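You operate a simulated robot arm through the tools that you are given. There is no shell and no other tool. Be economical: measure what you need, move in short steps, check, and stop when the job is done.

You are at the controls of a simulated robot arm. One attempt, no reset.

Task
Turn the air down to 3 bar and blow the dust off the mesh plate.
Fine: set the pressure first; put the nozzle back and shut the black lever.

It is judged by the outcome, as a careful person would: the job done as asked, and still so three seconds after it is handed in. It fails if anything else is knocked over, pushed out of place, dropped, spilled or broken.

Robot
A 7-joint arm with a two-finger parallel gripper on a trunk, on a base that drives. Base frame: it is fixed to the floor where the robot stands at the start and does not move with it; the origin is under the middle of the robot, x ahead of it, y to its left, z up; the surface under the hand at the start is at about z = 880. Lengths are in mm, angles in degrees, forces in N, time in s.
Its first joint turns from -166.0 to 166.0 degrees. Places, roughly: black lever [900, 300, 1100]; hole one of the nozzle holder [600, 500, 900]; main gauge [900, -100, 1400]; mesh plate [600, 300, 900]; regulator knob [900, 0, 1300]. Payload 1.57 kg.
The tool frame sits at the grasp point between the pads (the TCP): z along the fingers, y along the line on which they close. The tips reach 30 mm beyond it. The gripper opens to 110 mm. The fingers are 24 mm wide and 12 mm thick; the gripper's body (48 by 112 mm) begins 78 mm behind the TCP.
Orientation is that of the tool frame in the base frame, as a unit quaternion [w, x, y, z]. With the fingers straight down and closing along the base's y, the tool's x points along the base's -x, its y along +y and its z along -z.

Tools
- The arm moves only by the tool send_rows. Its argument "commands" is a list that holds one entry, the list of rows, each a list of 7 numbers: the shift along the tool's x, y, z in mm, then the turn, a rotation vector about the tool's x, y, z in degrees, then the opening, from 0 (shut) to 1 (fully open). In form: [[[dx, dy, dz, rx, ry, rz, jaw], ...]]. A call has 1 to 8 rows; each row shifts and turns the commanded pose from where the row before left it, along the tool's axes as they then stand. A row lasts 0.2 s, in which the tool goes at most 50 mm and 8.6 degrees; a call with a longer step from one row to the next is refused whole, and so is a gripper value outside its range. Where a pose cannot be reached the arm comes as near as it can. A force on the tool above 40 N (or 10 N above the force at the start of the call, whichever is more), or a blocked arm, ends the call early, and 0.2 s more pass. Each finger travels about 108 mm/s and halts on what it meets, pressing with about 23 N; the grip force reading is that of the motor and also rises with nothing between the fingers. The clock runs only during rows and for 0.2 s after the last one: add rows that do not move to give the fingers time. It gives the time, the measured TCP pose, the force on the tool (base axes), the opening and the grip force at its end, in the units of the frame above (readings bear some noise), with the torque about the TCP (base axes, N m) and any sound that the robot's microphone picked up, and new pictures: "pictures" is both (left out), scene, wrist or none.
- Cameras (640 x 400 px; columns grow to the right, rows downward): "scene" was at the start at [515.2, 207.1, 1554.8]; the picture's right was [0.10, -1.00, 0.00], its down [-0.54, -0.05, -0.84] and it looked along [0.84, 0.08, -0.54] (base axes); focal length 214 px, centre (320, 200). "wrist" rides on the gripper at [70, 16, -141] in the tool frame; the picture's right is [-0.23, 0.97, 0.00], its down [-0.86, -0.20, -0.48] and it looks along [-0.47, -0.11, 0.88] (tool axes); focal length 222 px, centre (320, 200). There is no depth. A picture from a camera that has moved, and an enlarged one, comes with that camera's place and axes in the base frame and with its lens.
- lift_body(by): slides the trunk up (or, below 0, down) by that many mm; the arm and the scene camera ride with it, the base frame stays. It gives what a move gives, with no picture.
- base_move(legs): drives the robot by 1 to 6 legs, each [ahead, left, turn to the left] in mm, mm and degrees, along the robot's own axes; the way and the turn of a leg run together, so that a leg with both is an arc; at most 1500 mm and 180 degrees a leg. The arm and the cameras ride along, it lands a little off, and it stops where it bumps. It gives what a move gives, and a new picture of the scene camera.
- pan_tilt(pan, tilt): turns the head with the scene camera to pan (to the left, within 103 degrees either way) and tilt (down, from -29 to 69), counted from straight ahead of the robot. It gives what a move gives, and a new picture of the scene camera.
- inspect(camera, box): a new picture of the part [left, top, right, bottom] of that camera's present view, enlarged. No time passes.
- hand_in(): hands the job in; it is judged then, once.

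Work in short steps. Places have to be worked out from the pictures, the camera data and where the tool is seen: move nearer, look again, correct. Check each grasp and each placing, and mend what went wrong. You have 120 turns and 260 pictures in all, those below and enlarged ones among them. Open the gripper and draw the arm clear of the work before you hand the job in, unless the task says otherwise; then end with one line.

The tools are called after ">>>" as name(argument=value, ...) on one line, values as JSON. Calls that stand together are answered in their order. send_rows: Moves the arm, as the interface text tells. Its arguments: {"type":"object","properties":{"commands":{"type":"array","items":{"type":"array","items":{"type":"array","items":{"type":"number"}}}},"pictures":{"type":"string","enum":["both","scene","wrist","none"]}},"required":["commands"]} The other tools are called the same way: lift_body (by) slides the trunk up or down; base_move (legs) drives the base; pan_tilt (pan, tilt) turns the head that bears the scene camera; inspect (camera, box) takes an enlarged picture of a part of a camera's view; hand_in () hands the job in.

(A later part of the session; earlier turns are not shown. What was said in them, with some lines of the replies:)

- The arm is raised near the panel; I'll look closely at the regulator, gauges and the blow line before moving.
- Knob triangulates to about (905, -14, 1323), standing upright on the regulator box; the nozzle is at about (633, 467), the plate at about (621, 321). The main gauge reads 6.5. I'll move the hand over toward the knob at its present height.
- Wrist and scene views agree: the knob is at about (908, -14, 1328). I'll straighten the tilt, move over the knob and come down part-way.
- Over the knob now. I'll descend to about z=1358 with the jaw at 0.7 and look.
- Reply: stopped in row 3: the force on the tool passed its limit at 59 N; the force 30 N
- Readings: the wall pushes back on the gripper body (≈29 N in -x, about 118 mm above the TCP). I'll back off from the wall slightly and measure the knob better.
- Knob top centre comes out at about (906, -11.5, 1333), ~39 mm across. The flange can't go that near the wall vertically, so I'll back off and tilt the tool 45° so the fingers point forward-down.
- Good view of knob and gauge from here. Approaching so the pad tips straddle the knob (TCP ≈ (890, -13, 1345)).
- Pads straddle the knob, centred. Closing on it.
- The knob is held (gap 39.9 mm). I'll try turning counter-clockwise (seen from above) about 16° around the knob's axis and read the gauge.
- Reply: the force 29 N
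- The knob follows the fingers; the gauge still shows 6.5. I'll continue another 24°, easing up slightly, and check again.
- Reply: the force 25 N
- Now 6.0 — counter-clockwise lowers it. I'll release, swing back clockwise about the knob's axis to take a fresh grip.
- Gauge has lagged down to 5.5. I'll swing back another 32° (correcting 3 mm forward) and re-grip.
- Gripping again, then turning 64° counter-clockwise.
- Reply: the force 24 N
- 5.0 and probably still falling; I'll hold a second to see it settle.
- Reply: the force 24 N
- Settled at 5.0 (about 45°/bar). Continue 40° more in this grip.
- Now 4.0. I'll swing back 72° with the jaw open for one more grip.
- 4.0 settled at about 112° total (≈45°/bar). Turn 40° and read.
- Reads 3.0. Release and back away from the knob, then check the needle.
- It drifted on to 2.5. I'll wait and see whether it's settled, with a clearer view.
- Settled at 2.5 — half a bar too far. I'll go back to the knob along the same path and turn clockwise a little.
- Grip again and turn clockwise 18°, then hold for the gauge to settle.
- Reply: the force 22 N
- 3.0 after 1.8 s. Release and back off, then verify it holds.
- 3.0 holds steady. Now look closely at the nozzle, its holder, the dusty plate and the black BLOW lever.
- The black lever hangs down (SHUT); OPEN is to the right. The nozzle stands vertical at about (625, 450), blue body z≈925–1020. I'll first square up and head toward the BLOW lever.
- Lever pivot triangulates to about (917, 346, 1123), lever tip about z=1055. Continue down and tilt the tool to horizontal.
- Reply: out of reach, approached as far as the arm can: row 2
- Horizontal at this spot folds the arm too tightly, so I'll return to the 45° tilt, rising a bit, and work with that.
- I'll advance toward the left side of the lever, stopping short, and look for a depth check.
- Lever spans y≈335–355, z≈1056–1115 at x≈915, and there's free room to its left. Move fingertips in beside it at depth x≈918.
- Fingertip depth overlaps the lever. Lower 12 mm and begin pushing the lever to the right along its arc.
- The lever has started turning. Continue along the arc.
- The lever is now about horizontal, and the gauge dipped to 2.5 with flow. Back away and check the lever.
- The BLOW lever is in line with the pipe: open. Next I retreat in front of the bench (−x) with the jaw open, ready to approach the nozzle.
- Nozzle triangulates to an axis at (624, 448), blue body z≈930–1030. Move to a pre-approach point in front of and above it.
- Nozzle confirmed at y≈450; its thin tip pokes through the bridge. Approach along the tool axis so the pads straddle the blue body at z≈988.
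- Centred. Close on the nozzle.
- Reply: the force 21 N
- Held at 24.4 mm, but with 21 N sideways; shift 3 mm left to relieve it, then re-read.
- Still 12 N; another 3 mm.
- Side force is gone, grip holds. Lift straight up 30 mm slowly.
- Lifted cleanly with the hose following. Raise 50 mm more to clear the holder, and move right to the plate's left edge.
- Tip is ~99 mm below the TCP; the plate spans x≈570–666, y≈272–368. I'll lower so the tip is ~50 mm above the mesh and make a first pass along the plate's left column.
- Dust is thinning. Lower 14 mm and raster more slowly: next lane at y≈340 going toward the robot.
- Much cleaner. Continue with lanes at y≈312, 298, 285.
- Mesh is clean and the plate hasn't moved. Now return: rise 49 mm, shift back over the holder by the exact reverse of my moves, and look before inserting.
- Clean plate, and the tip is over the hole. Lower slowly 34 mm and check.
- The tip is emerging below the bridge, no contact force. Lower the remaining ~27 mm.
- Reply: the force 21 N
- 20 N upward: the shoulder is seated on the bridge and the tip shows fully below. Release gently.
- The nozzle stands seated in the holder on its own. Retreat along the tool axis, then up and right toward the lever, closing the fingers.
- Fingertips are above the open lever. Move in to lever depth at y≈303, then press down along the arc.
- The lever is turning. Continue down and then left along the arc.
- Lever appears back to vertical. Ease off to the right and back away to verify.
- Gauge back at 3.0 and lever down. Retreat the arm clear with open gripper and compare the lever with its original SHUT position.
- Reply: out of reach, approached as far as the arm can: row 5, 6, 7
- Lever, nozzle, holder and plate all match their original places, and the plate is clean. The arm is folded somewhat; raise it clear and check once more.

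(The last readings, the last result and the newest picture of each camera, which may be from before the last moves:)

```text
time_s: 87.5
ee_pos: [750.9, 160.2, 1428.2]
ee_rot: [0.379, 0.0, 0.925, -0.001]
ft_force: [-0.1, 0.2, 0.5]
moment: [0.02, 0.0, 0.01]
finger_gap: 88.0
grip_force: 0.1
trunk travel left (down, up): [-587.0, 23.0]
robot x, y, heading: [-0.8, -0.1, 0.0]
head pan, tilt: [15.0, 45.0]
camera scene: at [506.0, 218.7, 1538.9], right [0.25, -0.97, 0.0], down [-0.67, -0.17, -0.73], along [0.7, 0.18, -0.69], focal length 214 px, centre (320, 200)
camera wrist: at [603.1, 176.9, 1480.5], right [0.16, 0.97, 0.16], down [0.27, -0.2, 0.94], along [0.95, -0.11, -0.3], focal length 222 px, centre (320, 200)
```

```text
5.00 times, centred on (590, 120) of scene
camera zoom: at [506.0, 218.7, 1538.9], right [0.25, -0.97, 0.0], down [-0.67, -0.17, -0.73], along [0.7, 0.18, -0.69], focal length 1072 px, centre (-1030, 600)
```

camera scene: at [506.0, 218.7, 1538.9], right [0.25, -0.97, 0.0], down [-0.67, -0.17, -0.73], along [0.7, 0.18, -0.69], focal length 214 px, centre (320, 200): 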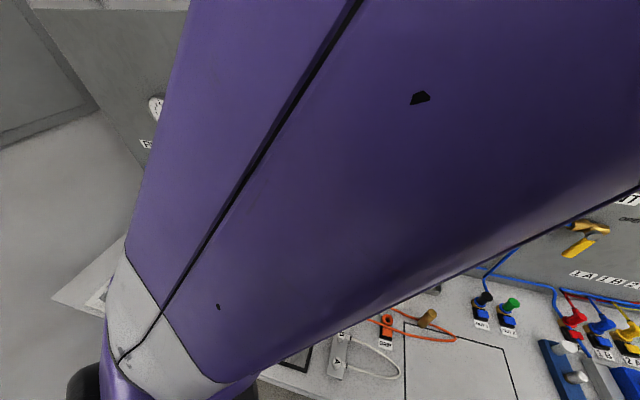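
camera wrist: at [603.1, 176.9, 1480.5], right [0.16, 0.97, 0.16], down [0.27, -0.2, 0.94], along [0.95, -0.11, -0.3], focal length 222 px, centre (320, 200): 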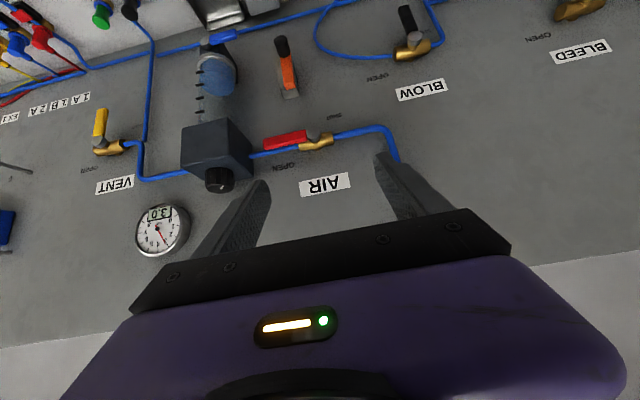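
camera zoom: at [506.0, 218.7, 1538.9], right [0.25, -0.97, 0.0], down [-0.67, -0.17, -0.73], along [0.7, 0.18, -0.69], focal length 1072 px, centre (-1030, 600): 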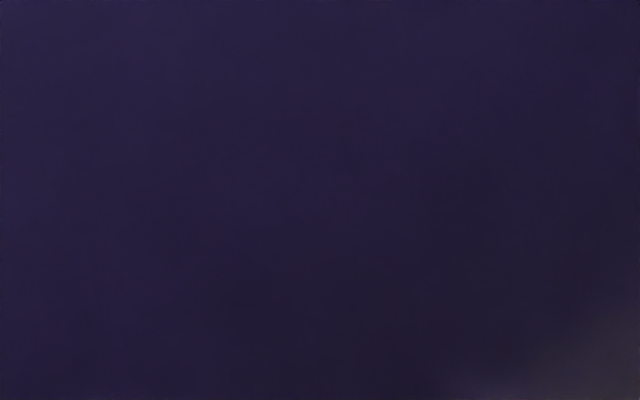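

The forearm is brushing close to the head camera, so ease the hand forward and right to relieve that.

>>> send_rows(commands=[[[-14, -30, 14, 0, 0, 0, 0.8], [-14, -40, 14, 0, 0, 0, 0.8], [0, -40, 0, 0, 0, 0, 0.8], [0, 0, 0, 0, 0, 0, 0.8]]], pictures="both")

```text
time_s: 88.5
ee_pos: [789.8, 47.1, 1430.9]
ee_rot: [0.382, -0.001, 0.924, 0.001]
ft_force: [0.4, -0.2, 0.0]
moment: [0.0, 0.0, 0.0]
finger_gap: 87.9
grip_force: 0.0
trunk travel left (down, up): [-587.0, 23.0]
robot x, y, heading: [-3.3, 1.1, 0.1]
head pan, tilt: [15.0, 45.0]
camera scene: at [504.6, 219.3, 1536.6], right [0.26, -0.97, 0.0], down [-0.68, -0.18, -0.71], along [0.68, 0.18, -0.71], focal length 214 px, centre (320, 200)
camera wrist: at [641.9, 63.7, 1482.0], right [0.16, 0.97, 0.16], down [0.27, -0.2, 0.94], along [0.95, -0.11, -0.29], focal length 222 px, centre (320, 200)
```

scene: 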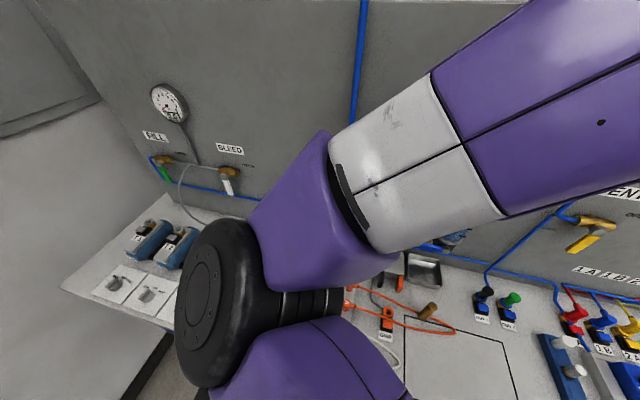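
wrist: 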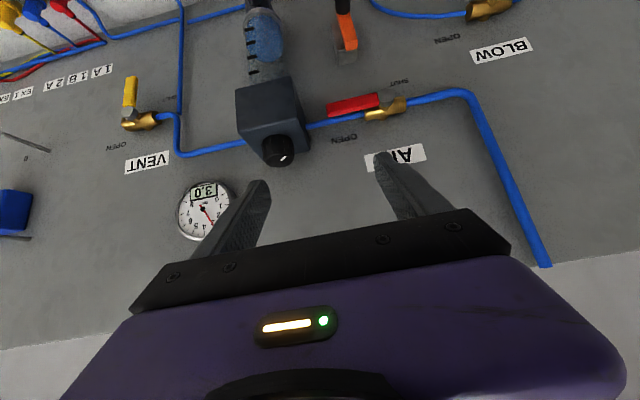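

Head is free again and the gauge holds 3.0. The elbow blocks my view of the bench, so I'll move the hand a bit further right to confirm the nozzle and plate.

>>> send_rows(commands=[[[-15, -35, -15, 0, 0, 0, 0.8], [-15, -35, -15, 0, 0, 0, 0.8], [-15, -40, -15, 0, 0, 0, 0.8], [0, -40, 0, 0, 0, 0, 0.8], [0, -40, 0, 0, 0, 0, 0.8], [0, 0, 0, 0, 0, 0, 0.8]]], pictures="scene")

>>> pan_tilt(pan=30, tilt=50)

```text
time_s: 89.9
ee_pos: [793.2, -142.7, 1498.1]
ee_rot: [0.382, 0.0, 0.924, 0.001]
ft_force: [-0.9, -0.1, 0.4]
moment: [0.01, 0.02, 0.01]
finger_gap: 87.8
grip_force: 0.1
trunk travel left (down, up): [-587.0, 23.0]
robot x, y, heading: [-3.8, 0.5, 0.2]
head pan, tilt: [15.0, 45.0]
camera scene: at [504.5, 219.2, 1536.6], right [0.26, -0.97, 0.0], down [-0.68, -0.18, -0.71], along [0.68, 0.18, -0.71], focal length 214 px, centre (320, 200)
```

scene: 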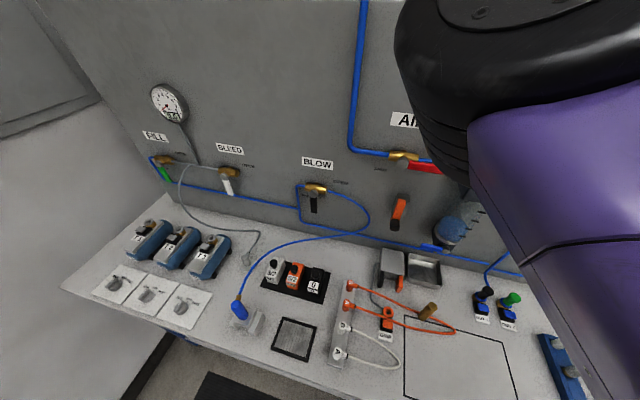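

```text
time_s: 90.6
ee_pos: [793.6, -142.1, 1497.9]
ee_rot: [0.382, 0.0, 0.924, 0.0]
ft_force: [0.2, 0.3, -0.5]
moment: [-0.05, 0.01, -0.03]
finger_gap: 88.0
grip_force: 0.1
trunk travel left (down, up): [-587.0, 23.0]
robot x, y, heading: [-0.7, 1.4, -0.0]
head pan, tilt: [30.0, 50.0]
camera scene: at [492.7, 236.8, 1529.7], right [0.5, -0.87, 0.0], down [-0.66, -0.38, -0.64], along [0.56, 0.32, -0.77], focal length 214 px, centre (320, 200)
```

scene: 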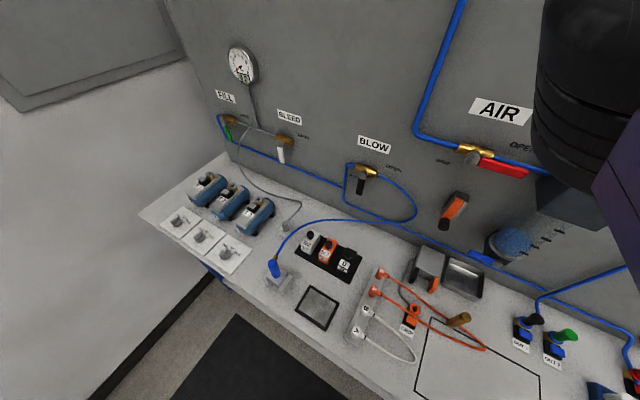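

Everything is in its place: gauge at 3.0, nozzle in the holder, plate clean, black lever shut, arm clear with the gripper open. Handing in.

>>> hand_in()

```text
The job is handed in.
```

The job is done and handed in. The air is set to 3.0 bar, the mesh plate is blown clean, the nozzle is back in its holder, and the black lever is shut. While setting the pressure I overshot to 2.5 bar, then brought it back up to 3.0 before blowing. It read 2.5 while the air was flowing and came back to 3.0 once the lever was shut.
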